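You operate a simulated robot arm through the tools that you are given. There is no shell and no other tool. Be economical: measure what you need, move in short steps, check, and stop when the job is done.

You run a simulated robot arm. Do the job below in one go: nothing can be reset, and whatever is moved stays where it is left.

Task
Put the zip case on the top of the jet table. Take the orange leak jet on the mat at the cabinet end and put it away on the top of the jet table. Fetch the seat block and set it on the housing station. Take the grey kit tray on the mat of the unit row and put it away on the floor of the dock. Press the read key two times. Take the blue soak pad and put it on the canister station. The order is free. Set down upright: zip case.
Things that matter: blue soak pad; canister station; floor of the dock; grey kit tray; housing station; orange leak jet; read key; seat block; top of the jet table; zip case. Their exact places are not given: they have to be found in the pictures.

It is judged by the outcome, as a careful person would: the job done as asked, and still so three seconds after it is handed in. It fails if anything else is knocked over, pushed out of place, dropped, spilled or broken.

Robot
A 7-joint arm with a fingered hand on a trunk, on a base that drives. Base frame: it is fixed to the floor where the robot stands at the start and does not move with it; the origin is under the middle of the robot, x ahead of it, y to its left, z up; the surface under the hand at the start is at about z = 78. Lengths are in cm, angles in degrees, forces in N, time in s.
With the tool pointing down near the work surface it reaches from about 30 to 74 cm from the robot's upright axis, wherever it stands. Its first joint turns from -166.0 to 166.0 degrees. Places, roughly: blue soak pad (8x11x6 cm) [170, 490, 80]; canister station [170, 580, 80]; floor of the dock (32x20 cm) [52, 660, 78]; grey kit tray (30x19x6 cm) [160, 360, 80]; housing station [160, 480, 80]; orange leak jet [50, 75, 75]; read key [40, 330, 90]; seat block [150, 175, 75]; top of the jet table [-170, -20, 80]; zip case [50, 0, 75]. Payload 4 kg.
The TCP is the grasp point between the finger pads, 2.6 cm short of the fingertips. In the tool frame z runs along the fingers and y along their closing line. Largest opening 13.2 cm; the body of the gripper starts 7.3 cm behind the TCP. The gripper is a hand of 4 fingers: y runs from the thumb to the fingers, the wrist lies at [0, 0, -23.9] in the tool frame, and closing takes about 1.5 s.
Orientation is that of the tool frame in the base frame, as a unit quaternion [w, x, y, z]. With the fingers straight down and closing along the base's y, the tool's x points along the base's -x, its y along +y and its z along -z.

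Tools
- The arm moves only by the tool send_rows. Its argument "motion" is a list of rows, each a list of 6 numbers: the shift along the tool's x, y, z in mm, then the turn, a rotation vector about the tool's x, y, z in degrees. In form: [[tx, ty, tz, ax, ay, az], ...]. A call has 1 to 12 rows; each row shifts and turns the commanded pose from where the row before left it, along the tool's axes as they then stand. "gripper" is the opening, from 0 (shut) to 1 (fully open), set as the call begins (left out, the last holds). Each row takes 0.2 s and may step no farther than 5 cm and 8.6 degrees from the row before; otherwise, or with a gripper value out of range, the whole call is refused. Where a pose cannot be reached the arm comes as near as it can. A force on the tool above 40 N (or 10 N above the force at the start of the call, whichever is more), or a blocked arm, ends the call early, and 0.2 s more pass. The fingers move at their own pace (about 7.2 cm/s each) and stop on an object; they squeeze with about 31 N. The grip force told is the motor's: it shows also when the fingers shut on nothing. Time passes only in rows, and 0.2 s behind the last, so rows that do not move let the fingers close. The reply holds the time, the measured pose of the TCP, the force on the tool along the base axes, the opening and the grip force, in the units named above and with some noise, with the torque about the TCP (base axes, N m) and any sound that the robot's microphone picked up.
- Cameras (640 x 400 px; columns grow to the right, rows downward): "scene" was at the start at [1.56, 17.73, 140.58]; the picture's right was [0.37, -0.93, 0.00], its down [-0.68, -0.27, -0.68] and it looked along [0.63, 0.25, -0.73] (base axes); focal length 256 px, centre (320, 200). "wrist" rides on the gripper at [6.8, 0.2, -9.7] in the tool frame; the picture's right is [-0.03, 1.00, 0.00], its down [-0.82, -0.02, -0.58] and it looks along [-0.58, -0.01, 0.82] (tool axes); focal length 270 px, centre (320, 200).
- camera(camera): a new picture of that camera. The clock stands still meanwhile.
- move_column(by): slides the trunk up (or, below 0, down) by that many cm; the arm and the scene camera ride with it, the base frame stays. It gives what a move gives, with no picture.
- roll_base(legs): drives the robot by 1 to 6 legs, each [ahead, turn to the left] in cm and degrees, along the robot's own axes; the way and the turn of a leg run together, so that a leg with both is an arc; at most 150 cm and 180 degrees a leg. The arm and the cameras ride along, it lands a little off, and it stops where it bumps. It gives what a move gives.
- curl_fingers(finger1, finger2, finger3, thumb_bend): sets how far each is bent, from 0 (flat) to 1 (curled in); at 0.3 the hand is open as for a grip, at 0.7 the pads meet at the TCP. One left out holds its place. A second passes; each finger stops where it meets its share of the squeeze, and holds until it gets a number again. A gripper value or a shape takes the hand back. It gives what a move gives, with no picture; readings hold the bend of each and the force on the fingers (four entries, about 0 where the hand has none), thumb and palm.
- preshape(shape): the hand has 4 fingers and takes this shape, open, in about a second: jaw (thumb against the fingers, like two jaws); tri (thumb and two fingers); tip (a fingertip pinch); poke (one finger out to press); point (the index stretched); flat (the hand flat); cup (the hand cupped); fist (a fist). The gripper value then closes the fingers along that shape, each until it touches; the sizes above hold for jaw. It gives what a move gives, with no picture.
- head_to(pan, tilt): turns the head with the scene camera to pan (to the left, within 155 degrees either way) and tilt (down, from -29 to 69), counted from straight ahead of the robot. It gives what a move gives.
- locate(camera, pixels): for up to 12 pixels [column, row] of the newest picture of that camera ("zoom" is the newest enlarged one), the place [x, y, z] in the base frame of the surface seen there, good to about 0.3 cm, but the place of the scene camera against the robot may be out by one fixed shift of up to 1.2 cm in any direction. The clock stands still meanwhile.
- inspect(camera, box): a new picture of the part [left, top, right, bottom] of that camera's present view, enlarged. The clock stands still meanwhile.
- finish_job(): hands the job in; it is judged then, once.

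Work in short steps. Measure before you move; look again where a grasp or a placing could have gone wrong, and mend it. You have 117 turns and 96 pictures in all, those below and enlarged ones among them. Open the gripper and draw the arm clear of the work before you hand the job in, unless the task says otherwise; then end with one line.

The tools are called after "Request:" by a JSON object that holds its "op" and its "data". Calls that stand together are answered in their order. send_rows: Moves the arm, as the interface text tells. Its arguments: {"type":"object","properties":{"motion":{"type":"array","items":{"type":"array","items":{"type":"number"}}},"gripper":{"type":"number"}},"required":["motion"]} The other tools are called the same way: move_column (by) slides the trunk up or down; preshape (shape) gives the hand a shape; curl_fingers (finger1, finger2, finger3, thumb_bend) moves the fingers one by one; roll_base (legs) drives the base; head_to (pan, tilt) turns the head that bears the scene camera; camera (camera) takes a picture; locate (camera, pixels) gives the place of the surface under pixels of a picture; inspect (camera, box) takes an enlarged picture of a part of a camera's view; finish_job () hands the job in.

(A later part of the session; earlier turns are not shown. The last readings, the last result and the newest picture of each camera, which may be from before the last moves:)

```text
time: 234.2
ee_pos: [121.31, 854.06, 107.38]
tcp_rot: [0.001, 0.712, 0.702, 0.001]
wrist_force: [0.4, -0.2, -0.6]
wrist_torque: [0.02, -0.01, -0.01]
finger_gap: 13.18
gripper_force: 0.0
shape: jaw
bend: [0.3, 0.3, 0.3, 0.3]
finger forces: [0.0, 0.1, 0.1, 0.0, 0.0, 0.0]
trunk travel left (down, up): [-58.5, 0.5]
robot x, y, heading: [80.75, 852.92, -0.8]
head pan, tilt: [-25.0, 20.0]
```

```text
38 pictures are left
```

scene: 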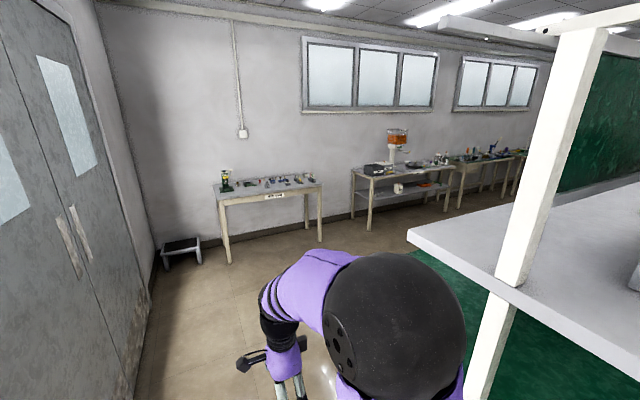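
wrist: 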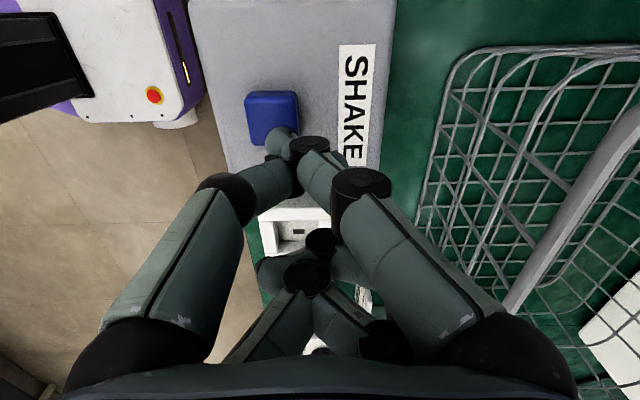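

The far aisle is open. I continue to x≈232 and turn down it.

Request:
{"op": "roll_base", "data": {"legs": [[150, 0], [0, -89], [130, 0]]}}

Request:
{"op": "head_to", "data": {"pan": 45, "tilt": 28}}

Request:
{"op": "camera", "data": {"camera": "scene"}}

Request:
{"op": "head_to", "data": {"pan": -40, "tilt": 28}}

Request:
{"op": "camera", "data": {"camera": "scene"}}

```text
time: 251.8
ee_pos: [229.34, 681.67, 107.25]
tcp_rot: [0.0, 1.0, -0.01, 0.0]
wrist_force: [0.2, -0.4, 0.0]
wrist_torque: [-0.04, -0.01, 0.01]
finger_gap: 13.19
gripper_force: 0.0
shape: jaw
bend: [0.3, 0.3, 0.3, 0.3]
finger forces: [0.0, 0.0, 0.1, 0.1, 0.0, 0.0]
trunk travel left (down, up): [-58.5, 0.5]
robot x, y, heading: [228.05, 722.86, -91.4]
head pan, tilt: [-25.0, 20.0]
```

```text
time: 253.3
ee_pos: [229.17, 681.61, 107.35]
tcp_rot: [0.001, 1.0, -0.009, 0.0]
wrist_force: [-0.4, -0.3, 0.6]
wrist_torque: [-0.02, 0.02, 0.0]
finger_gap: 13.17
gripper_force: 0.1
shape: jaw
bend: [0.3, 0.3, 0.3, 0.3]
finger forces: [0.1, 0.1, 0.0, 0.0, 0.1, 0.0]
trunk travel left (down, up): [-58.5, 0.5]
robot x, y, heading: [228.12, 722.73, -91.2]
head pan, tilt: [45.0, 28.0]
```

```text
37 pictures are left
```

scene: 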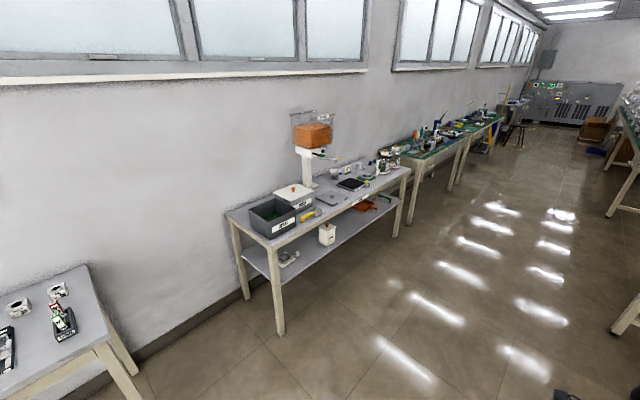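

```text
time: 254.8
ee_pos: [229.25, 681.65, 107.25]
tcp_rot: [0.001, 1.0, -0.01, 0.0]
wrist_force: [-0.7, -0.1, -0.6]
wrist_torque: [0.0, 0.02, 0.0]
finger_gap: 13.2
gripper_force: 0.1
shape: jaw
bend: [0.3, 0.3, 0.3, 0.3]
finger forces: [0.0, 0.1, 0.0, 0.0, 0.0, 0.1]
trunk travel left (down, up): [-58.5, 0.5]
robot x, y, heading: [227.89, 722.26, -91.5]
head pan, tilt: [-40.0, 28.0]
```

```text
36 pictures are left
```

scene: 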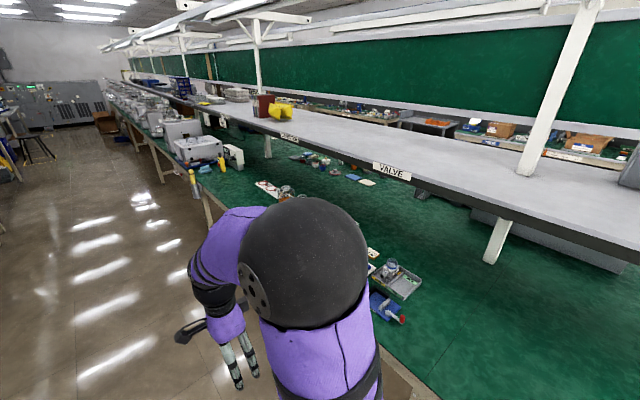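

I locate the bench edge and drive to y≈535 to look at the canister/housing stations.

Request:
{"op": "locate", "data": {"camera": "scene", "pixels": [[410, 385], [205, 205], [405, 285], [215, 150], [160, 165]]}}

Request:
{"op": "roll_base", "data": {"legs": [[100, 0], [85, 1]]}}

Request:
{"op": "head_to", "data": {"pan": -82, "tilt": 42}}

Request:
{"op": "camera", "data": {"camera": "scene"}}

```text
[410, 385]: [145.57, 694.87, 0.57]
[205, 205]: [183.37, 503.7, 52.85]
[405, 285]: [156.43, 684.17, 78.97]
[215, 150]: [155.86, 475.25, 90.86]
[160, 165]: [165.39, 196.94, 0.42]
```

```text
time: 264.2
ee_pos: [227.46, 495.81, 107.34]
tcp_rot: [0.0, 1.0, 0.004, 0.0]
wrist_force: [-0.1, -0.4, 0.2]
wrist_torque: [-0.01, -0.02, 0.01]
finger_gap: 13.2
gripper_force: 0.0
shape: jaw
bend: [0.3, 0.3, 0.3, 0.3]
finger forces: [0.0, 0.0, 0.0, 0.0, 0.1, 0.0]
trunk travel left (down, up): [-58.5, 0.5]
robot x, y, heading: [225.23, 536.73, -89.9]
head pan, tilt: [-40.0, 28.0]
```

```text
time: 265.3
ee_pos: [227.5, 495.93, 107.34]
tcp_rot: [0.001, 1.0, 0.004, 0.0]
wrist_force: [-0.7, -0.3, 0.5]
wrist_torque: [-0.02, 0.01, -0.02]
finger_gap: 13.21
gripper_force: 0.1
shape: jaw
bend: [0.3, 0.3, 0.3, 0.3]
finger forces: [0.0, 0.1, 0.0, 0.0, 0.0, 0.0]
trunk travel left (down, up): [-58.5, 0.5]
robot x, y, heading: [225.28, 537.48, -89.7]
head pan, tilt: [-82.0, 42.0]
```

```text
35 pictures are left
```

scene: 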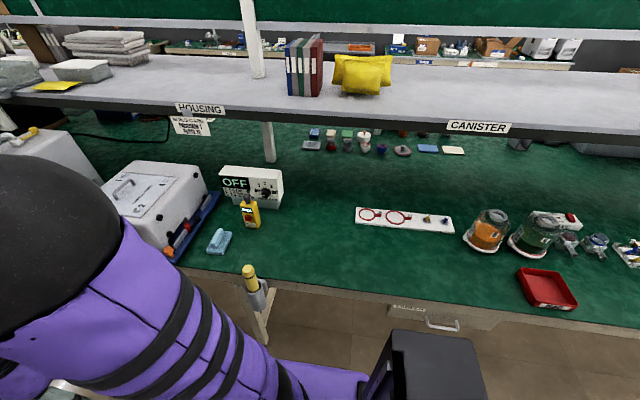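

I see the blue soak pad at (219,241), CANISTER area right, HOUSING area left. I locate them.

Request:
{"op": "locate", "data": {"camera": "scene", "pixels": [[219, 241], [480, 127], [200, 108], [400, 255], [547, 287], [300, 250], [180, 250], [440, 265], [485, 245], [250, 225], [380, 300], [150, 195]]}}

Request:
{"op": "inspect", "data": {"camera": "scene", "box": [80, 140, 320, 290]}}

```text
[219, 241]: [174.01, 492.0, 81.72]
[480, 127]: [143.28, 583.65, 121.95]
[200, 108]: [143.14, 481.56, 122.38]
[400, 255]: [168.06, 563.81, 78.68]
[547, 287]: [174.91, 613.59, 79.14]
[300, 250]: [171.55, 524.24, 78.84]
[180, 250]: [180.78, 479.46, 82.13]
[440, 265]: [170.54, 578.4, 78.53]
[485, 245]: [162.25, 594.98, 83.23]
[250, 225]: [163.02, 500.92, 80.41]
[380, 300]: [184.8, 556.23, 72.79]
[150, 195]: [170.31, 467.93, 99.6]
```

```text
2.67 times, centred on (200, 215) of scene
```

zoom: 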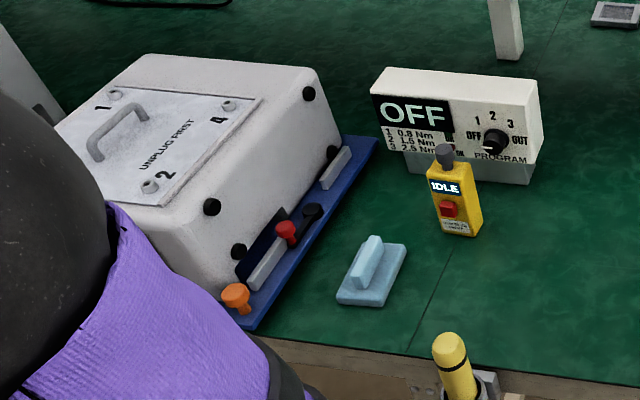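

The pad (with rib handle) is at ≈(174,492); free canister-station surface near (169,572). I turn to face the bench here, since both are in reach, and undo the 90° tool turn so it closes along y.

Request:
{"op": "roll_base", "data": {"legs": [[8, 0], [0, -90]]}}

Request:
{"op": "send_rows", "data": {"motion": [[0, 0, 0, 0, 0, -7.5], [0, 0, 0, 0, 0, -7.5], [0, 0, 0, 0, 0, -7.5], [0, 0, 0, 0, 0, -7.5], [0, 0, 0, 0, 0, -7.5], [0, 0, 0, 0, 0, -7.5], [0, 0, 0, 0, 0, -7.5], [0, 0, 0, 0, 0, -7.5], [0, 0, 0, 0, 0, -7.5], [0, 0, 0, 0, 0, -7.5], [0, 0, 0, 0, 0, -7.5], [0, 0, 0, 0, 0, -7.5]]}}

Request:
{"op": "head_to", "data": {"pan": 30, "tilt": 50}}

Request:
{"op": "camera", "data": {"camera": "scene"}}

```text
time: 270.6
ee_pos: [184.47, 526.17, 107.35]
tcp_rot: [0.001, 0.713, -0.701, -0.001]
wrist_force: [0.7, 0.6, 0.0]
wrist_torque: [0.03, -0.03, 0.02]
finger_gap: 13.18
gripper_force: 0.2
shape: jaw
bend: [0.3, 0.3, 0.3, 0.3]
finger forces: [0.0, 0.0, 0.0, 0.1, 0.0, 0.1]
trunk travel left (down, up): [-58.5, 0.5]
robot x, y, heading: [225.21, 528.67, -179.1]
head pan, tilt: [-82.0, 42.0]
```

```text
time: 273.2
ee_pos: [184.53, 526.01, 107.4]
tcp_rot: [-0.001, 1.0, 0.01, -0.001]
wrist_force: [-0.5, -0.8, -1.1]
wrist_torque: [0.0, 0.01, -0.01]
finger_gap: 13.17
gripper_force: 0.1
shape: jaw
bend: [0.3, 0.3, 0.3, 0.3]
finger forces: [0.0, 0.0, 0.0, 0.0, 0.0, 0.0]
trunk travel left (down, up): [-58.5, 0.5]
robot x, y, heading: [225.13, 528.58, -179.0]
head pan, tilt: [-82.0, 42.0]
```

```text
time: 275.1
ee_pos: [184.5, 526.16, 107.25]
tcp_rot: [0.0, 1.0, 0.009, -0.001]
wrist_force: [0.4, 0.0, 0.1]
wrist_torque: [0.01, -0.03, 0.01]
finger_gap: 13.18
gripper_force: 0.0
shape: jaw
bend: [0.3, 0.3, 0.3, 0.3]
finger forces: [0.0, 0.0, 0.0, 0.0, 0.0, 0.1]
trunk travel left (down, up): [-58.5, 0.5]
robot x, y, heading: [225.36, 528.58, -179.3]
head pan, tilt: [30.0, 50.0]
```

```text
33 pictures are left
```

scene: 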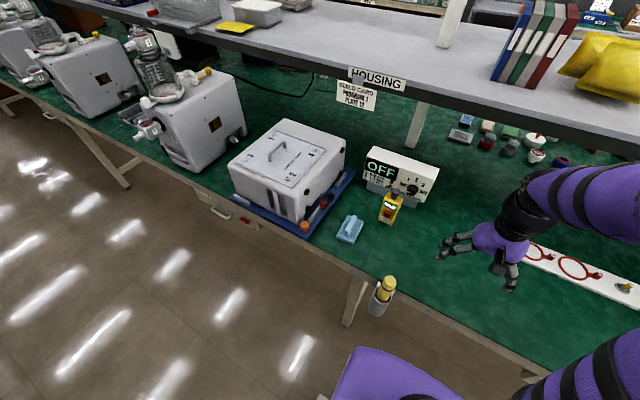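

I move above the pad and take a wrist view.

Request:
{"op": "send_rows", "data": {"motion": [[-13, 43, 0, 0, 0, 0], [-13, 43, 0, 0, 0, 0], [-13, 43, 0, 0, 0, 0], [-13, 43, 0, 0, 0, 0], [-13, 43, 0, 0, 0, 0], [-13, 43, 0, 0, 0, 0], [-13, 43, 0, 0, 0, 0], [-14, 39, 0, 0, 0, 0]]}}

Request:
{"op": "camera", "data": {"camera": "wrist"}}

```text
time: 276.9
ee_pos: [174.38, 491.79, 107.36]
tcp_rot: [-0.001, 1.0, 0.009, 0.0]
wrist_force: [0.7, -0.4, 0.3]
wrist_torque: [-0.01, 0.02, 0.01]
finger_gap: 13.18
gripper_force: 0.0
shape: jaw
bend: [0.3, 0.3, 0.3, 0.3]
finger forces: [0.0, 0.0, 0.0, 0.0, 0.0, 0.0]
trunk travel left (down, up): [-58.5, 0.5]
robot x, y, heading: [225.49, 528.72, -179.1]
head pan, tilt: [30.0, 50.0]
```

```text
32 pictures are left
```

wrist: 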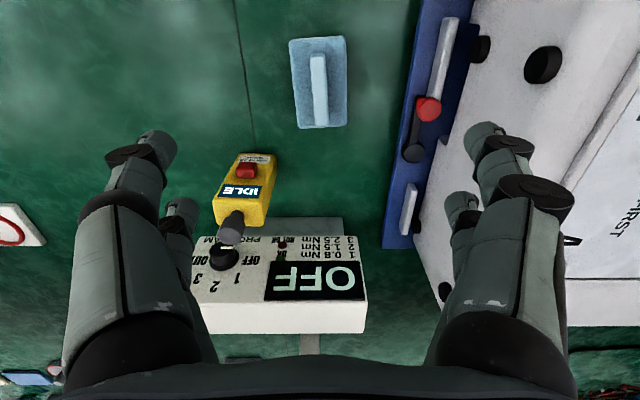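

The pad is aligned with the tool (rib at column 318). I measure the rib, pad and neighbours.

Request:
{"op": "locate", "data": {"camera": "wrist", "pixels": [[318, 60], [320, 118], [312, 90], [326, 90], [292, 45], [346, 118], [298, 120], [400, 80], [425, 110], [440, 180], [470, 100], [250, 170]]}}

```text
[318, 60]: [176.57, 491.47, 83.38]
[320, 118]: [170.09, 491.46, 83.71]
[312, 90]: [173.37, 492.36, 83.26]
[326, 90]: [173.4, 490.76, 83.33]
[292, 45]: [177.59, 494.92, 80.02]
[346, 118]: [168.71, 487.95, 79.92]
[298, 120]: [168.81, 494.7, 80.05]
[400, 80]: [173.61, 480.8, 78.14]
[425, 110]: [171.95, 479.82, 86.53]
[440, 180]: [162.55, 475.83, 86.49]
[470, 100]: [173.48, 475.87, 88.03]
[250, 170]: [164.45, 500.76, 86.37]
```

I narrow the hand to ~6 cm and descend on the rib to TCP z≈83.2.

Request:
{"op": "send_rows", "data": {"motion": [[-12, 3, 0, 0, 0, 0], [0, 0, 45, 0, 0, 0], [0, 0, 45, 0, 0, 0], [0, 0, 45, 0, 0, 0], [0, 0, 45, 0, 0, 0], [0, 0, 35, 0, 0, 0], [0, 0, 20, 0, 0, 0], [0, 0, 6, 0, 0, 0]], "gripper": 0.45}}

Request:
{"op": "send_rows", "data": {"motion": [[0, 0, 0, 0, 0, 0], [0, 0, 0, 0, 0, 0], [0, 0, 0, 0, 0, 0], [0, 0, 0, 0, 0, 0], [0, 0, 0, 0, 0, 0], [0, 0, 0, 0, 0, 0]], "gripper": 0}}

Request:
{"op": "camera", "data": {"camera": "wrist"}}

```text
time: 278.7
ee_pos: [173.35, 491.51, 83.27]
tcp_rot: [0.0, 1.0, 0.009, -0.001]
wrist_force: [0.6, -0.4, 0.8]
wrist_torque: [-0.01, -0.01, -0.03]
finger_gap: 5.99
gripper_force: 0.1
shape: jaw
bend: [0.73, 0.73, 0.73, 0.7]
finger forces: [0.0, 0.0, 0.1, 0.0, 0.0, 0.0]
trunk travel left (down, up): [-58.5, 0.5]
robot x, y, heading: [225.22, 528.4, -179.1]
head pan, tilt: [30.0, 50.0]
```

```text
time: 280.1
ee_pos: [173.43, 491.53, 83.27]
tcp_rot: [0.001, 1.0, 0.009, 0.0]
wrist_force: [-2.0, 0.2, -0.6]
wrist_torque: [0.01, -0.01, -0.02]
finger_gap: 1.23
gripper_force: 31.2
shape: jaw
bend: [0.72, 0.72, 0.72, 0.7]
finger forces: [27.8, 27.8, 27.6, 0.1, 28.0, 0.0]
trunk travel left (down, up): [-58.5, 0.5]
robot x, y, heading: [226.1, 528.67, -179.1]
head pan, tilt: [30.0, 50.0]
```

```text
31 pictures are left
```

wrist: 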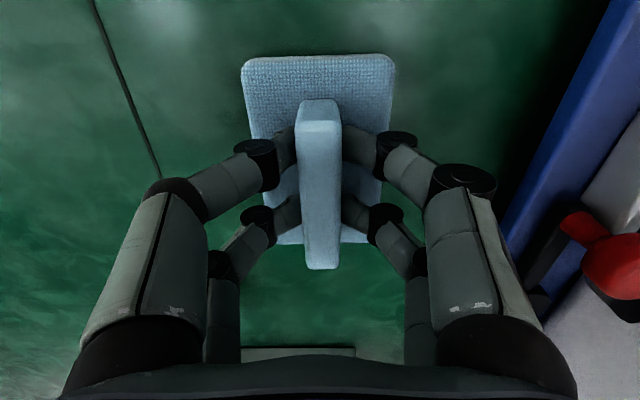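

Rib gripped. I lift and carry the pad over to about (172,574).

Request:
{"op": "send_rows", "data": {"motion": [[0, 0, -30, 0, 0, 0], [0, 0, -45, 0, 0, 0], [0, 0, -45, 0, 0, 0], [0, 0, -40, 0, 0, 0], [0, -45, 0, 0, 0, 0], [0, -45, 0, 0, 0, 0], [0, -45, 0, 0, 0, 0], [0, -45, 0, 0, 0, 0], [0, -45, 0, 0, 0, 0], [0, -45, 0, 0, 0, 0]]}}

Request:
{"op": "send_rows", "data": {"motion": [[0, -45, 0, 0, 0, 0], [0, -45, 0, 0, 0, 0], [0, -45, 0, 0, 0, 0], [0, -45, 0, 0, 0, 0], [0, -45, 0, 0, 0, 0], [0, -45, 0, 0, 0, 0], [0, -45, 0, 0, 0, 0], [0, -45, 0, 0, 0, 0], [0, -45, 0, 0, 0, 0], [0, -45, 0, 0, 0, 0], [0, -45, 0, 0, 0, 0], [0, -45, 0, 0, 0, 0]]}}

Request:
{"op": "head_to", "data": {"pan": -30, "tilt": 50}}

Request:
{"op": "camera", "data": {"camera": "scene"}}

```text
time: 282.3
ee_pos: [172.86, 518.63, 99.38]
tcp_rot: [0.001, 1.0, 0.01, 0.0]
wrist_force: [0.3, -0.4, -1.3]
wrist_torque: [-0.02, 0.0, -0.01]
finger_gap: 1.21
gripper_force: 30.7
shape: jaw
bend: [0.72, 0.72, 0.72, 0.7]
finger forces: [28.0, 27.9, 27.8, 0.0, 28.2, 0.0]
trunk travel left (down, up): [-58.5, 0.5]
robot x, y, heading: [225.41, 528.32, -179.4]
head pan, tilt: [30.0, 50.0]
```

```text
time: 284.9
ee_pos: [172.17, 572.66, 99.23]
tcp_rot: [0.0, 1.0, 0.01, -0.001]
wrist_force: [0.5, 0.8, -0.8]
wrist_torque: [-0.01, 0.0, -0.02]
finger_gap: 1.23
gripper_force: 31.2
shape: jaw
bend: [0.72, 0.72, 0.72, 0.7]
finger forces: [28.0, 27.9, 27.9, 0.0, 28.1, 0.0]
trunk travel left (down, up): [-58.5, 0.5]
robot x, y, heading: [225.21, 528.36, -178.8]
head pan, tilt: [30.0, 50.0]
```

```text
time: 286.2
ee_pos: [172.29, 572.56, 99.19]
tcp_rot: [-0.001, 1.0, 0.008, 0.0]
wrist_force: [0.5, -0.1, -0.4]
wrist_torque: [0.01, 0.0, 0.0]
finger_gap: 1.22
gripper_force: 31.1
shape: jaw
bend: [0.72, 0.72, 0.72, 0.7]
finger forces: [28.0, 28.0, 27.9, 0.1, 28.1, 0.0]
trunk travel left (down, up): [-58.5, 0.5]
robot x, y, heading: [225.03, 528.74, -179.1]
head pan, tilt: [-30.0, 50.0]
```

```text
30 pictures are left
```

scene: 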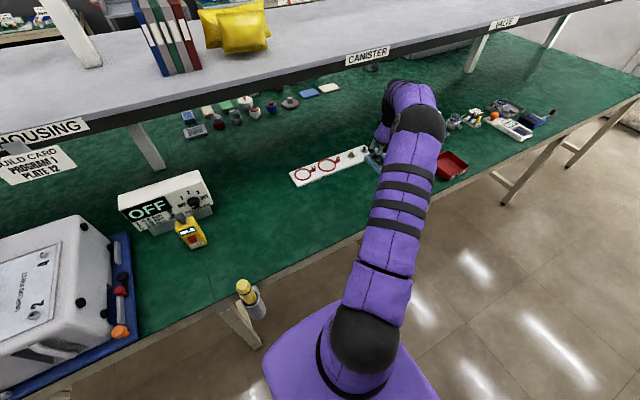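

I check the ring board and free area near the hand.

Request:
{"op": "locate", "data": {"camera": "scene", "pixels": [[298, 185], [368, 158], [345, 190], [372, 190], [365, 175], [440, 178], [210, 262]]}}

Request:
{"op": "camera", "data": {"camera": "wrist"}}

```text
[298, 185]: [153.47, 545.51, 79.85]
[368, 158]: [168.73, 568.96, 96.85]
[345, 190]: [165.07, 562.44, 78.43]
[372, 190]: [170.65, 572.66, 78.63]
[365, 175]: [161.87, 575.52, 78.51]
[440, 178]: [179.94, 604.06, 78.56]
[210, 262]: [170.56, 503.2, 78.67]
```

```text
29 pictures are left
```

wrist: 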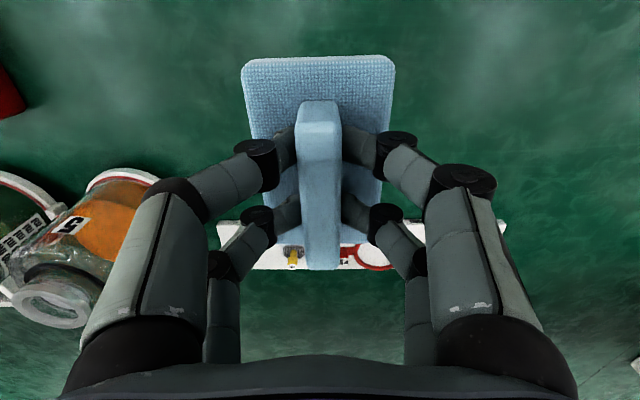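

I locate the board's near edge and the jar in the wrist view.

Request:
{"op": "locate", "data": {"camera": "wrist", "pixels": [[225, 224], [480, 222], [420, 228], [290, 262], [125, 175], [100, 260], [90, 190]]}}

```text
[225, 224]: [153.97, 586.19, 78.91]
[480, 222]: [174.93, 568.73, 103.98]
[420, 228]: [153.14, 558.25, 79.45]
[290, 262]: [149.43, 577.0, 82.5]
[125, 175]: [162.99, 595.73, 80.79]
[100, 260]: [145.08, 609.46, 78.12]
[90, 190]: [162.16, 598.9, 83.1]
```

All clear (board at x<154, jar y>593). I lower the pad to the surface.

Request:
{"op": "send_rows", "data": {"motion": [[0, 0, 45, 0, 0, 0], [0, 0, 45, 0, 0, 0], [0, 0, 40, 0, 0, 0], [0, 0, 20, 0, 0, 0], [0, 0, 6, 0, 0, 0], [0, 0, 3, 0, 0, 0]]}}

Request:
{"op": "send_rows", "data": {"motion": [[0, 0, 0, 0, 0, 0], [0, 0, 0, 0, 0, 0], [0, 0, 0, 0, 0, 0], [0, 0, 0, 0, 0, 0]], "gripper": 0.45}}

Request:
{"op": "send_rows", "data": {"motion": [[0, 0, -30, 0, 0, 0], [0, 0, -45, 0, 0, 0], [0, 0, -45, 0, 0, 0], [0, 0, -45, 0, 0, 0], [0, 0, -45, 0, 0, 0], [0, 0, -45, 0, 0, 0]]}}

Request:
{"op": "camera", "data": {"camera": "wrist"}}

```text
time: 287.6
ee_pos: [171.98, 572.54, 83.2]
tcp_rot: [-0.001, 1.0, 0.009, 0.0]
wrist_force: [-0.5, 0.0, 0.3]
wrist_torque: [-0.04, 0.0, 0.05]
finger_gap: 1.2
gripper_force: 30.6
shape: jaw
bend: [0.72, 0.72, 0.72, 0.7]
finger forces: [28.1, 27.9, 27.8, 0.0, 28.1, 0.1]
trunk travel left (down, up): [-58.5, 0.5]
robot x, y, heading: [225.22, 528.63, -179.3]
head pan, tilt: [-30.0, 50.0]
```

```text
time: 288.6
ee_pos: [172.02, 572.62, 83.24]
tcp_rot: [0.0, 1.0, 0.009, 0.0]
wrist_force: [0.4, 0.1, 0.4]
wrist_torque: [0.04, 0.02, 0.0]
finger_gap: 5.85
gripper_force: 0.1
shape: jaw
bend: [0.73, 0.73, 0.73, 0.7]
finger forces: [0.0, 0.0, 0.1, 0.0, 0.0, 0.0]
trunk travel left (down, up): [-58.5, 0.5]
robot x, y, heading: [225.32, 528.79, -179.1]
head pan, tilt: [-30.0, 50.0]
```

```text
time: 290.0
ee_pos: [171.75, 572.46, 108.96]
tcp_rot: [0.0, 1.0, 0.009, 0.0]
wrist_force: [0.3, 0.0, 0.2]
wrist_torque: [0.0, 0.03, 0.0]
finger_gap: 5.89
gripper_force: 0.1
shape: jaw
bend: [0.73, 0.73, 0.73, 0.7]
finger forces: [0.1, 0.0, 0.0, 0.0, 0.1, 0.1]
trunk travel left (down, up): [-58.5, 0.5]
robot x, y, heading: [225.34, 528.7, -179.0]
head pan, tilt: [-30.0, 50.0]
```

```text
28 pictures are left
```

wrist: 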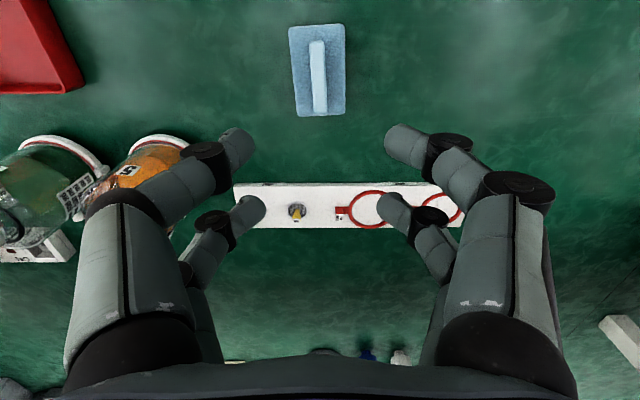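

Pad placed. I bring the arm back in front, turn down the aisle and drive to y≈175.

Request:
{"op": "send_rows", "data": {"motion": [[13, 44, 0, 0, 0, 0], [13, 44, 0, 0, 0, 0], [13, 44, 0, 0, 0, 0], [13, 44, 0, 0, 0, 0], [13, 44, 0, 0, 0, 0], [13, 44, 0, 0, 0, 0], [13, 44, 0, 0, 0, 0], [13, 44, 0, 0, 0, 0], [13, 44, 0, 0, 0, 0], [13, 39, 0, 0, 0, 0]], "gripper": 1}}

Request:
{"op": "roll_base", "data": {"legs": [[0, 90], [140, 0]]}}

Request:
{"op": "head_to", "data": {"pan": -50, "tilt": 35}}

Request:
{"op": "camera", "data": {"camera": "scene"}}

```text
time: 292.2
ee_pos: [185.8, 529.12, 108.82]
tcp_rot: [0.0, 1.0, 0.009, 0.0]
wrist_force: [0.6, 0.2, 0.1]
wrist_torque: [-0.01, -0.03, 0.03]
finger_gap: 13.2
gripper_force: 0.0
shape: jaw
bend: [0.3, 0.3, 0.3, 0.3]
finger forces: [0.0, 0.0, 0.0, 0.0, 0.0, 0.0]
trunk travel left (down, up): [-58.5, 0.5]
robot x, y, heading: [225.26, 528.46, -179.1]
head pan, tilt: [-30.0, 50.0]
```

```text
time: 303.3
ee_pos: [230.78, 351.3, 108.74]
tcp_rot: [0.0, 0.692, 0.722, -0.001]
wrist_force: [0.3, -0.1, -0.9]
wrist_torque: [-0.05, -0.02, 0.02]
finger_gap: 13.2
gripper_force: 0.1
shape: jaw
bend: [0.3, 0.3, 0.3, 0.3]
finger forces: [0.0, 0.1, 0.0, 0.1, 0.1, 0.0]
trunk travel left (down, up): [-58.5, 0.5]
robot x, y, heading: [230.44, 391.11, -87.8]
head pan, tilt: [-30.0, 50.0]
```

```text
time: 304.1
ee_pos: [230.7, 351.35, 108.84]
tcp_rot: [0.001, 0.692, 0.722, 0.0]
wrist_force: [0.2, 0.0, 0.4]
wrist_torque: [0.01, 0.06, 0.0]
finger_gap: 13.18
gripper_force: 0.0
shape: jaw
bend: [0.3, 0.3, 0.3, 0.3]
finger forces: [0.1, 0.1, 0.0, 0.0, 0.0, 0.1]
trunk travel left (down, up): [-58.5, 0.5]
robot x, y, heading: [230.31, 391.22, -87.7]
head pan, tilt: [-50.0, 35.0]
```

```text
27 pictures are left
```

scene: 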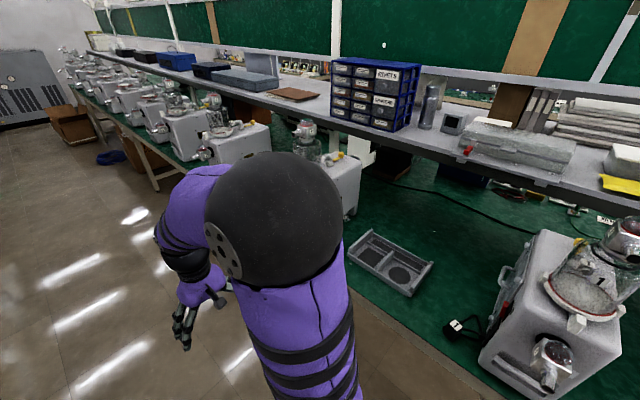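

The grey kit tray is at (392,262). I measure it and go on toward the seat block.

Request:
{"op": "locate", "data": {"camera": "scene", "pixels": [[370, 232], [432, 264], [411, 295], [348, 255], [390, 262], [405, 275], [440, 300], [470, 325]]}}

Request:
{"op": "inspect", "data": {"camera": "scene", "box": [320, 210, 480, 310]}}

Request:
{"op": "roll_base", "data": {"legs": [[120, -2], [95, 0]]}}

Request:
{"op": "head_to", "data": {"pan": -80, "tilt": 42}}

Request:
{"op": "camera", "data": {"camera": "scene"}}

```text
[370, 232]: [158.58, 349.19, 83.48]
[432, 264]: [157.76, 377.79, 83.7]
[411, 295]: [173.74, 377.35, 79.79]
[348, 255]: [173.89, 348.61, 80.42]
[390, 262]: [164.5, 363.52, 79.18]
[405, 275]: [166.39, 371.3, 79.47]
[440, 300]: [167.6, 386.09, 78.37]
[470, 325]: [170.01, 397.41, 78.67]
```

```text
4.00 times, centred on (400, 260) of scene
```

zoom: 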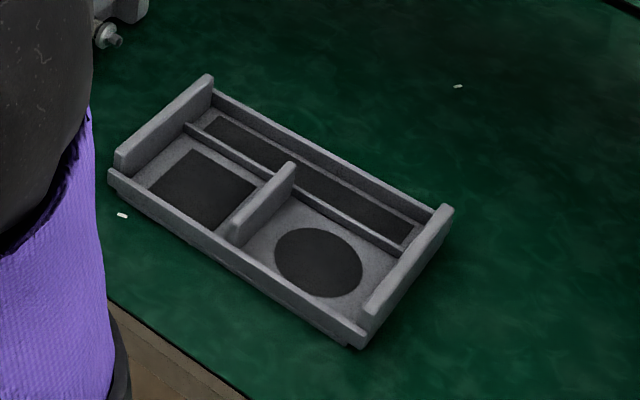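

```text
time: 314.9
ee_pos: [228.97, 134.54, 108.58]
tcp_rot: [0.0, 0.715, 0.699, 0.0]
wrist_force: [-0.4, -0.4, -0.7]
wrist_torque: [-0.01, 0.01, 0.02]
finger_gap: 13.19
gripper_force: 0.0
shape: jaw
bend: [0.3, 0.3, 0.3, 0.3]
finger forces: [0.0, 0.0, 0.1, 0.0, 0.0, 0.0]
trunk travel left (down, up): [-58.5, 0.5]
robot x, y, heading: [231.13, 174.26, -91.4]
head pan, tilt: [-50.0, 35.0]
```

```text
time: 315.8
ee_pos: [229.02, 134.38, 108.74]
tcp_rot: [0.0, 0.714, 0.701, -0.001]
wrist_force: [-0.5, -0.4, 0.3]
wrist_torque: [0.01, -0.01, -0.03]
finger_gap: 13.21
gripper_force: 0.0
shape: jaw
bend: [0.3, 0.3, 0.3, 0.3]
finger forces: [0.1, 0.0, 0.1, 0.1, 0.1, 0.1]
trunk travel left (down, up): [-58.5, 0.5]
robot x, y, heading: [231.4, 174.21, -91.4]
head pan, tilt: [-80.0, 42.0]
```

```text
25 pictures are left
```

scene: 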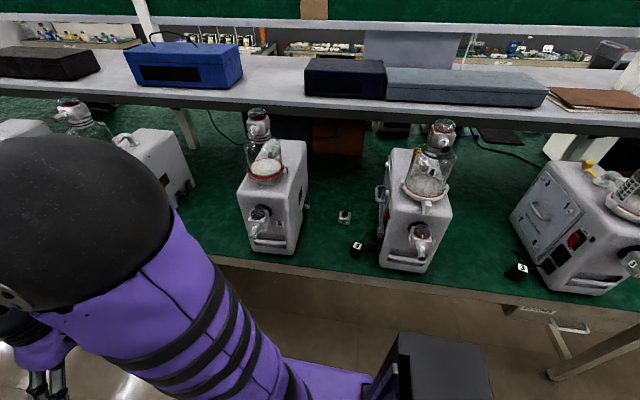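

A small block lies at (344,217) between the units. I zoom in.

Request:
{"op": "inspect", "data": {"camera": "scene", "box": [280, 180, 440, 280]}}

Request:
{"op": "locate", "data": {"camera": "scene", "pixels": [[344, 215], [344, 222], [356, 249], [345, 205], [296, 250], [382, 262], [384, 190], [305, 200], [345, 262]]}}

```text
4.00 times, centred on (360, 230) of scene
```

zoom: 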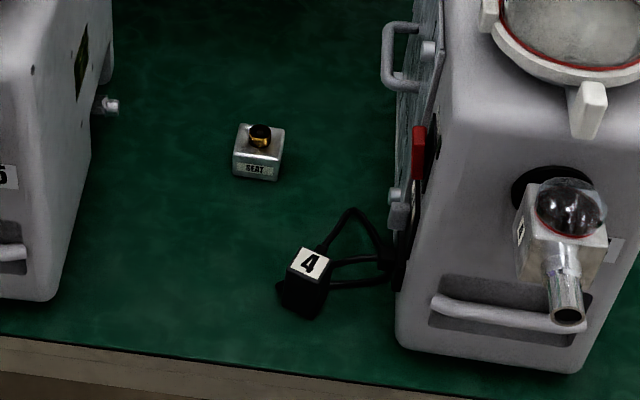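

```text
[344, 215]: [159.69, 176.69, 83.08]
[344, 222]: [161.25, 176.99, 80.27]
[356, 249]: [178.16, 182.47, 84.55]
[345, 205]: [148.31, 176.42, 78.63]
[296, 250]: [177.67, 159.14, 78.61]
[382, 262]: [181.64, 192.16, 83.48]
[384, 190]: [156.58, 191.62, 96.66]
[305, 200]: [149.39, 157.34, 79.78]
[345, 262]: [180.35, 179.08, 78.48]
```

The SEAT block is at ≈(160,177) between two units (gap y 160–190). I turn to face it, edge closer and look with the wrist camera.

Request:
{"op": "roll_base", "data": {"legs": [[-2, 0], [0, -89], [9, 0]]}}

Request:
{"op": "head_to", "data": {"pan": 0, "tilt": 50}}

Request:
{"op": "camera", "data": {"camera": "scene"}}

```text
time: 321.5
ee_pos: [182.78, 177.17, 108.78]
tcp_rot: [0.0, 1.0, 0.002, -0.001]
wrist_force: [-0.1, 0.5, -0.3]
wrist_torque: [-0.03, -0.01, -0.03]
finger_gap: 13.18
gripper_force: 0.1
shape: jaw
bend: [0.3, 0.3, 0.3, 0.3]
finger forces: [0.0, 0.0, 0.0, 0.0, 0.0, 0.1]
trunk travel left (down, up): [-58.5, 0.5]
robot x, y, heading: [222.62, 175.93, -179.6]
head pan, tilt: [-80.0, 42.0]
```

```text
time: 323.0
ee_pos: [182.72, 177.04, 108.7]
tcp_rot: [0.0, 1.0, 0.003, -0.001]
wrist_force: [0.7, 0.0, -0.5]
wrist_torque: [-0.05, 0.01, -0.01]
finger_gap: 13.22
gripper_force: 0.0
shape: jaw
bend: [0.3, 0.3, 0.3, 0.3]
finger forces: [0.1, 0.2, 0.1, 0.1, 0.0, 0.0]
trunk travel left (down, up): [-58.5, 0.5]
robot x, y, heading: [222.27, 176.57, -179.8]
head pan, tilt: [0.0, 50.0]
```

```text
23 pictures are left
```

scene: 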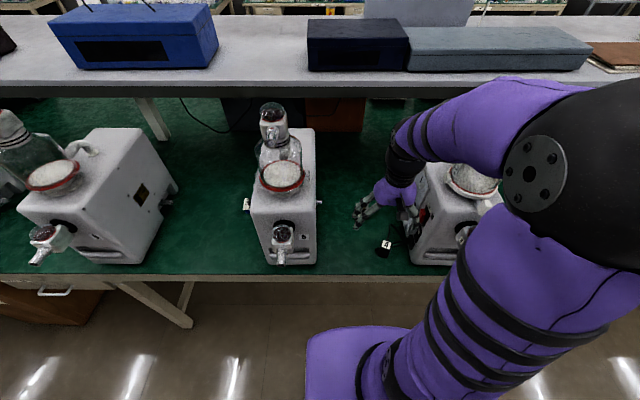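

I lower to z≈98 and move forward over the block, then take a wrist view.

Request:
{"op": "send_rows", "data": {"motion": [[0, 0, 40, 0, 0, 0], [-35, 0, 35, 0, 0, 0], [-35, 0, 30, 0, 0, 0], [-35, 0, 0, 0, 0, 0], [-35, 0, 0, 0, 0, 0], [-35, 0, 0, 0, 0, 0], [-40, 0, 0, 0, 0, 0]], "gripper": 0.65}}

Request:
{"op": "camera", "data": {"camera": "wrist"}}

```text
time: 324.6
ee_pos: [161.33, 177.19, 98.16]
tcp_rot: [0.001, 1.0, 0.003, 0.0]
wrist_force: [-0.4, 0.3, 0.0]
wrist_torque: [-0.01, -0.01, 0.03]
finger_gap: 8.61
gripper_force: 0.0
shape: jaw
bend: [0.7, 0.7, 0.7, 0.64]
finger forces: [0.0, 0.0, 0.0, 0.1, 0.0, 0.1]
trunk travel left (down, up): [-58.5, 0.5]
robot x, y, heading: [222.43, 175.97, -179.9]
head pan, tilt: [0.0, 50.0]
```

```text
22 pictures are left
```

wrist: 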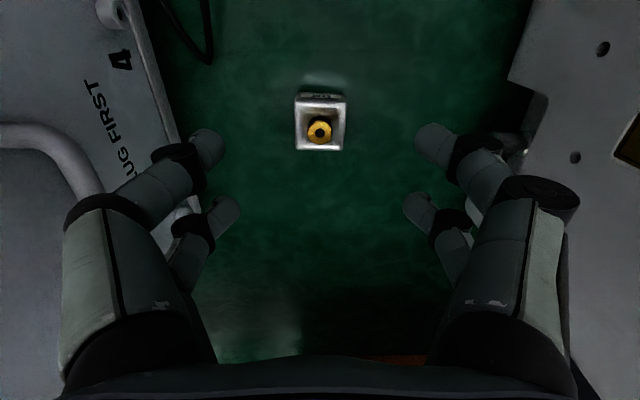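

I locate the block's faces and the nearest parts of the units.

Request:
{"op": "locate", "data": {"camera": "wrist", "pixels": [[300, 112], [340, 145], [299, 148], [342, 108], [320, 125], [323, 95], [45, 140], [178, 150], [85, 170], [540, 110], [525, 60], [270, 130]]}}

```text
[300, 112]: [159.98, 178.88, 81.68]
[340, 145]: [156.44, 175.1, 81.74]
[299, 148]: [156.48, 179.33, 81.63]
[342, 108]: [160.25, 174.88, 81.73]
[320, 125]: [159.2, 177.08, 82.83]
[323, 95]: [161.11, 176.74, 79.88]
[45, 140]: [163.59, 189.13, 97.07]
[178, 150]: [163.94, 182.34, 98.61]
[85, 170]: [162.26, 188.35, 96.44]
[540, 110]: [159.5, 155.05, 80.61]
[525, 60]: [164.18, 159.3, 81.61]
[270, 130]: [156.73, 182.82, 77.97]
```

Block centre (158.3,177.1), top z 81.7. I descend to z≈81.1 and close.

Request:
{"op": "send_rows", "data": {"motion": [[-30, 1, 0, 0, 0, 0], [0, 0, 45, 0, 0, 0], [0, 0, 45, 0, 0, 0], [0, 0, 45, 0, 0, 0], [0, 0, 30, 0, 0, 0], [0, 0, 6, 0, 0, 0]]}}

Request:
{"op": "send_rows", "data": {"motion": [[0, 0, 0, 0, 0, 0], [0, 0, 0, 0, 0, 0], [0, 0, 0, 0, 0, 0], [0, 0, 0, 0, 0, 0], [0, 0, 0, 0, 0, 0], [0, 0, 0, 0, 0, 0], [0, 0, 0, 0, 0, 0]], "gripper": 0}}

Request:
{"op": "camera", "data": {"camera": "wrist"}}

```text
time: 326.0
ee_pos: [158.35, 176.96, 81.17]
tcp_rot: [0.0, 1.0, 0.002, -0.001]
wrist_force: [-0.1, 1.1, 0.4]
wrist_torque: [-0.02, -0.01, 0.01]
finger_gap: 8.62
gripper_force: 0.2
shape: jaw
bend: [0.7, 0.7, 0.7, 0.64]
finger forces: [0.1, 0.1, 0.1, 0.1, 0.0, 0.1]
trunk travel left (down, up): [-58.5, 0.5]
robot x, y, heading: [222.49, 176.16, -179.8]
head pan, tilt: [0.0, 50.0]
```

```text
time: 327.6
ee_pos: [158.33, 176.95, 81.16]
tcp_rot: [0.0, 1.0, 0.003, 0.0]
wrist_force: [0.1, -0.5, 0.4]
wrist_torque: [-0.01, -0.01, 0.01]
finger_gap: 4.6
gripper_force: 31.1
shape: jaw
bend: [0.74, 0.74, 0.73, 0.7]
finger forces: [28.1, 28.2, 27.8, 0.0, 28.6, 0.0]
trunk travel left (down, up): [-58.5, 0.5]
robot x, y, heading: [222.57, 176.13, -179.8]
head pan, tilt: [0.0, 50.0]
```

```text
21 pictures are left
```

wrist: 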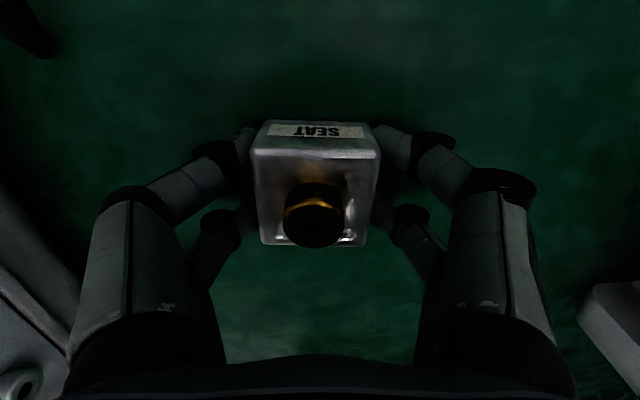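

Gripped (gap 4.6). I lift, draw back out between the units, back up, and drive to the housing station.

Request:
{"op": "send_rows", "data": {"motion": [[0, 0, -40, 0, 0, 0], [0, 0, -45, 0, 0, 0], [0, 0, -45, 0, 0, 0], [0, 0, -40, 0, 0, 0], [45, 0, 0, 0, 0, 0], [45, 0, 0, 0, 0, 0], [45, 0, 0, 0, 0, 0], [45, 0, 0, 0, 0, 0], [45, 0, -20, 0, 0, 0], [20, 0, -20, 0, 0, 0]]}}

Request:
{"op": "roll_base", "data": {"legs": [[-20, 0], [0, -90], [150, 0], [150, 0], [28, 0], [0, 90]]}}

Request:
{"op": "head_to", "data": {"pan": 5, "tilt": 48}}

Request:
{"op": "camera", "data": {"camera": "scene"}}

```text
time: 329.8
ee_pos: [183.13, 177.11, 102.06]
tcp_rot: [0.001, 1.0, 0.003, 0.0]
wrist_force: [-0.1, -0.5, -3.4]
wrist_torque: [0.0, 0.0, -0.01]
finger_gap: 4.55
gripper_force: 31.3
shape: jaw
bend: [0.74, 0.74, 0.73, 0.7]
finger forces: [28.0, 28.4, 27.7, 0.1, 28.6, 0.1]
trunk travel left (down, up): [-58.5, 0.5]
robot x, y, heading: [222.2, 176.16, -179.6]
head pan, tilt: [0.0, 50.0]
```

```text
time: 355.5
ee_pos: [206.65, 505.64, 102.12]
tcp_rot: [0.001, 1.0, -0.014, -0.001]
wrist_force: [0.4, 0.2, -3.7]
wrist_torque: [-0.01, 0.03, 0.0]
finger_gap: 4.55
gripper_force: 31.3
shape: jaw
bend: [0.74, 0.74, 0.73, 0.7]
finger forces: [28.0, 28.5, 27.7, 0.0, 28.9, 0.0]
trunk travel left (down, up): [-58.5, 0.5]
robot x, y, heading: [245.87, 503.23, 178.0]
head pan, tilt: [0.0, 50.0]
```

```text
time: 356.2
ee_pos: [206.64, 505.5, 102.11]
tcp_rot: [0.0, 1.0, -0.015, 0.001]
wrist_force: [-0.3, -0.1, -2.9]
wrist_torque: [0.0, 0.0, 0.0]
finger_gap: 4.59
gripper_force: 31.1
shape: jaw
bend: [0.74, 0.74, 0.73, 0.7]
finger forces: [28.1, 28.6, 27.7, 0.1, 28.8, 0.0]
trunk travel left (down, up): [-58.5, 0.5]
robot x, y, heading: [245.55, 503.18, 178.6]
head pan, tilt: [5.0, 48.0]
```

```text
20 pictures are left
```

scene: 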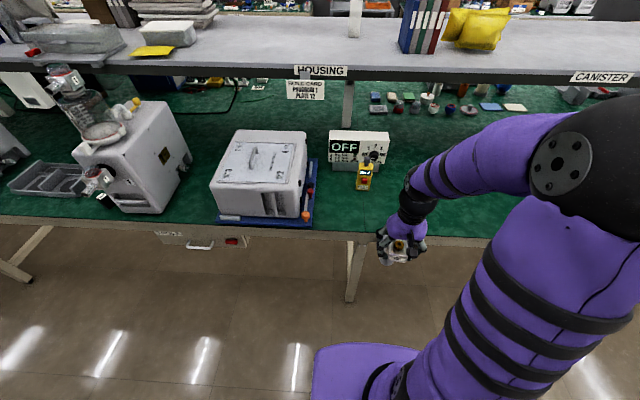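

I drive 20 cm closer, then move above the spot where the pad lay (≈(171.5,489)).

Request:
{"op": "roll_base", "data": {"legs": [[20, 1]]}}

Request:
{"op": "send_rows", "data": {"motion": [[-35, 40, 0, 0, 0, 0], [-35, 40, 0, 0, 0, 0], [-35, 40, 0, 0, 0, 0], [-35, 40, 0, 0, 0, 0]]}}

Request:
{"op": "camera", "data": {"camera": "wrist"}}

```text
time: 357.8
ee_pos: [186.52, 505.22, 102.08]
tcp_rot: [0.0, 1.0, -0.006, 0.0]
wrist_force: [-0.8, -0.3, -3.2]
wrist_torque: [0.0, 0.01, -0.02]
finger_gap: 4.54
gripper_force: 31.2
shape: jaw
bend: [0.74, 0.74, 0.73, 0.7]
finger forces: [28.0, 28.5, 27.7, 0.0, 28.7, 0.0]
trunk travel left (down, up): [-58.5, 0.5]
robot x, y, heading: [226.1, 503.45, 179.2]
head pan, tilt: [5.0, 48.0]
```

```text
refused: row 1 steps farther than a row can; nothing moved
```

```text
19 pictures are left
```

wrist: 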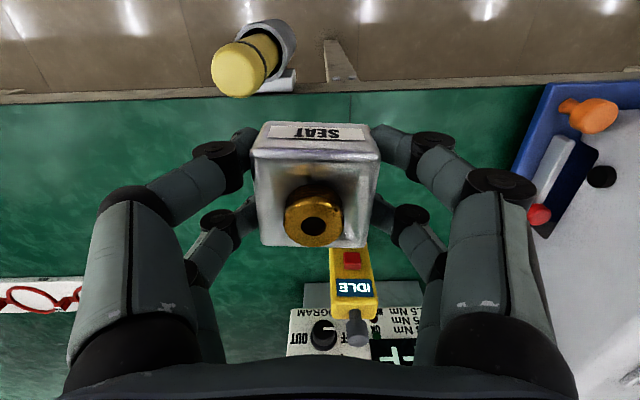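

I redo the move with smaller steps.

Request:
{"op": "send_rows", "data": {"motion": [[-30, 32, 0, 0, 0, 0], [-30, 32, 0, 0, 0, 0], [-30, 32, 0, 0, 0, 0], [-30, 32, 0, 0, 0, 0], [-30, 32, 0, 0, 0, 0], [0, 0, 40, 0, 0, 0], [0, 0, 40, 0, 0, 0]]}}

Request:
{"op": "camera", "data": {"camera": "wrist"}}

```text
time: 359.4
ee_pos: [171.34, 489.51, 93.97]
tcp_rot: [0.0, 1.0, -0.006, 0.0]
wrist_force: [0.8, 1.0, -3.2]
wrist_torque: [-0.06, 0.0, 0.04]
finger_gap: 4.58
gripper_force: 31.2
shape: jaw
bend: [0.74, 0.74, 0.73, 0.7]
finger forces: [28.1, 28.6, 28.0, 0.0, 28.8, 0.0]
trunk travel left (down, up): [-58.5, 0.5]
robot x, y, heading: [226.39, 503.82, 179.6]
head pan, tilt: [5.0, 48.0]
```

```text
18 pictures are left
```

wrist: 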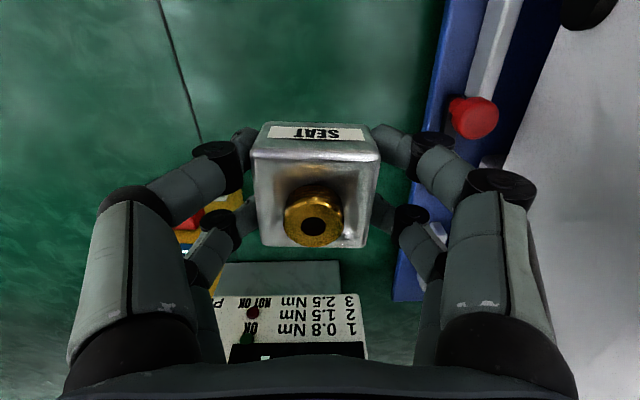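

I shift slightly (to (173,490.5)) for clearance from the red lever and the driver, and lower.

Request:
{"op": "send_rows", "data": {"motion": [[15, -10, 0, 0, 0, 0], [0, 0, 45, 0, 0, 0], [0, 0, 45, 0, 0, 0], [0, 0, 25, 0, 0, 0], [0, 0, 8, 0, 0, 0], [0, 0, 4, 0, 0, 0], [0, 0, 2, 0, 0, 0]]}}

Request:
{"op": "send_rows", "data": {"motion": [[0, 0, 0, 0, 0, 0], [0, 0, 0, 0, 0, 0], [0, 0, 0, 0, 0, 0]], "gripper": 0.5}}

Request:
{"op": "send_rows", "data": {"motion": [[0, 0, -30, 0, 0, 0], [0, 0, -45, 0, 0, 0], [0, 0, -45, 0, 0, 0], [0, 0, -45, 0, 0, 0], [30, 0, -45, 0, 0, 0], [30, 0, -45, 0, 0, 0], [30, 0, 0, 0, 0, 0], [30, -25, 0, 0, 0, 0], [0, -25, 0, 0, 0, 0], [0, -25, 0, 0, 0, 0], [0, -25, 0, 0, 0, 0], [0, -25, 0, 0, 0, 0]]}}

Request:
{"op": "inspect", "data": {"camera": "scene", "box": [200, 110, 440, 260]}}

```text
time: 361.0
ee_pos: [172.84, 490.51, 81.24]
tcp_rot: [0.0, 1.0, -0.007, 0.0]
wrist_force: [-0.1, 0.4, -1.4]
wrist_torque: [0.04, -0.03, 0.0]
finger_gap: 4.58
gripper_force: 31.5
shape: jaw
bend: [0.74, 0.74, 0.73, 0.7]
finger forces: [28.1, 28.6, 27.9, 0.1, 29.1, 0.0]
trunk travel left (down, up): [-58.5, 0.5]
robot x, y, heading: [225.8, 503.73, 179.3]
head pan, tilt: [5.0, 48.0]
```

```text
time: 361.8
ee_pos: [172.82, 490.54, 81.17]
tcp_rot: [0.0, 1.0, -0.006, 0.0]
wrist_force: [-0.6, 0.5, 0.6]
wrist_torque: [0.04, 0.01, 0.02]
finger_gap: 6.56
gripper_force: 0.0
shape: jaw
bend: [0.73, 0.73, 0.73, 0.7]
finger forces: [0.0, 0.0, 0.1, 0.0, 0.0, 0.0]
trunk travel left (down, up): [-58.5, 0.5]
robot x, y, heading: [225.81, 503.74, 179.4]
head pan, tilt: [5.0, 48.0]
```

```text
refused: row 5 steps farther than a row can; nothing moved
```

```text
2.67 times, centred on (320, 185) of scene
```

zoom: 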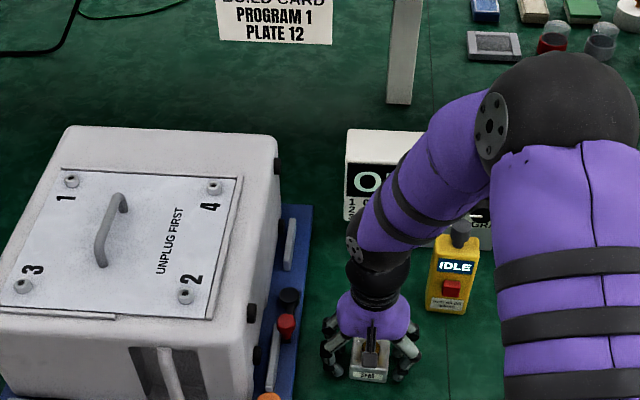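

The block is set down. I withdraw upward with legal steps and check.

Request:
{"op": "send_rows", "data": {"motion": [[0, 0, -30, 0, 0, 0], [0, 0, -45, 0, 0, 0], [0, 0, -45, 0, 0, 0], [0, 0, -45, 0, 0, 0], [0, 0, -45, 0, 0, 0], [0, 0, -45, 0, 0, 0], [30, -25, 0, 0, 0, 0], [30, -25, 0, 0, 0, 0], [30, -25, 0, 0, 0, 0], [30, -25, 0, 0, 0, 0], [0, -25, 0, 0, 0, 0]], "gripper": 1}}

Request:
{"op": "inspect", "data": {"camera": "scene", "box": [200, 110, 440, 260]}}

Request:
{"op": "roll_base", "data": {"legs": [[-20, 0], [0, 90], [138, 0], [0, -90]]}}

Request:
{"op": "head_to", "data": {"pan": 0, "tilt": 52}}

Request:
{"op": "camera", "data": {"camera": "scene"}}

```text
time: 364.2
ee_pos: [185.23, 502.71, 106.61]
tcp_rot: [0.0, 1.0, -0.006, -0.001]
wrist_force: [0.2, -0.8, -0.1]
wrist_torque: [0.03, 0.04, -0.01]
finger_gap: 13.19
gripper_force: 0.0
shape: jaw
bend: [0.3, 0.3, 0.3, 0.3]
finger forces: [0.1, 0.0, 0.0, 0.1, 0.0, 0.0]
trunk travel left (down, up): [-58.5, 0.5]
robot x, y, heading: [226.04, 503.84, 179.4]
head pan, tilt: [5.0, 48.0]
```

```text
2.67 times, centred on (320, 185) of scene
```

zoom: 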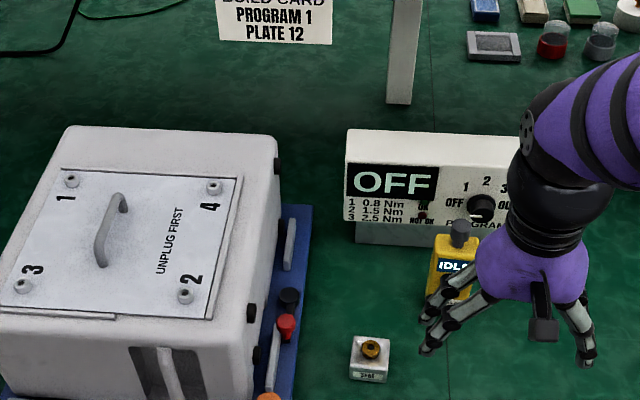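

```text
time: 380.8
ee_pos: [202.58, 362.8, 106.52]
tcp_rot: [0.001, 1.0, -0.013, 0.0]
wrist_force: [-0.1, -0.2, 0.0]
wrist_torque: [0.03, -0.03, 0.0]
finger_gap: 13.18
gripper_force: 0.0
shape: jaw
bend: [0.3, 0.3, 0.3, 0.3]
finger forces: [0.1, 0.0, 0.0, 0.0, 0.0, 0.0]
trunk travel left (down, up): [-58.5, 0.5]
robot x, y, heading: [243.61, 362.68, 178.4]
head pan, tilt: [5.0, 48.0]
```

```text
time: 381.5
ee_pos: [202.75, 362.73, 106.62]
tcp_rot: [0.001, 1.0, -0.013, 0.0]
wrist_force: [-0.9, 0.5, -0.5]
wrist_torque: [-0.01, -0.01, 0.02]
finger_gap: 13.2
gripper_force: 0.1
shape: jaw
bend: [0.3, 0.3, 0.3, 0.3]
finger forces: [0.0, 0.0, 0.0, 0.0, 0.0, 0.1]
trunk travel left (down, up): [-58.5, 0.5]
robot x, y, heading: [243.41, 363.2, 178.6]
head pan, tilt: [0.0, 52.0]
```

```text
15 pictures are left
```

scene: 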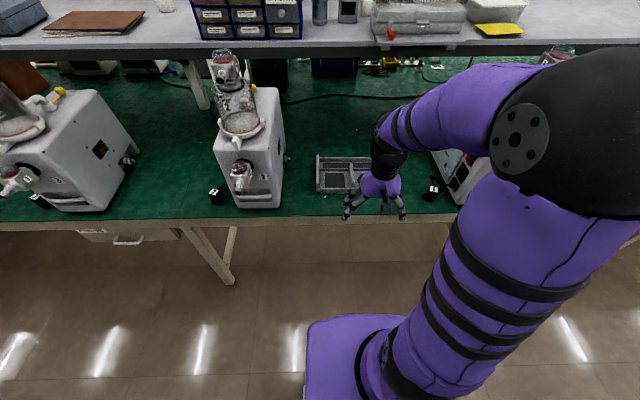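

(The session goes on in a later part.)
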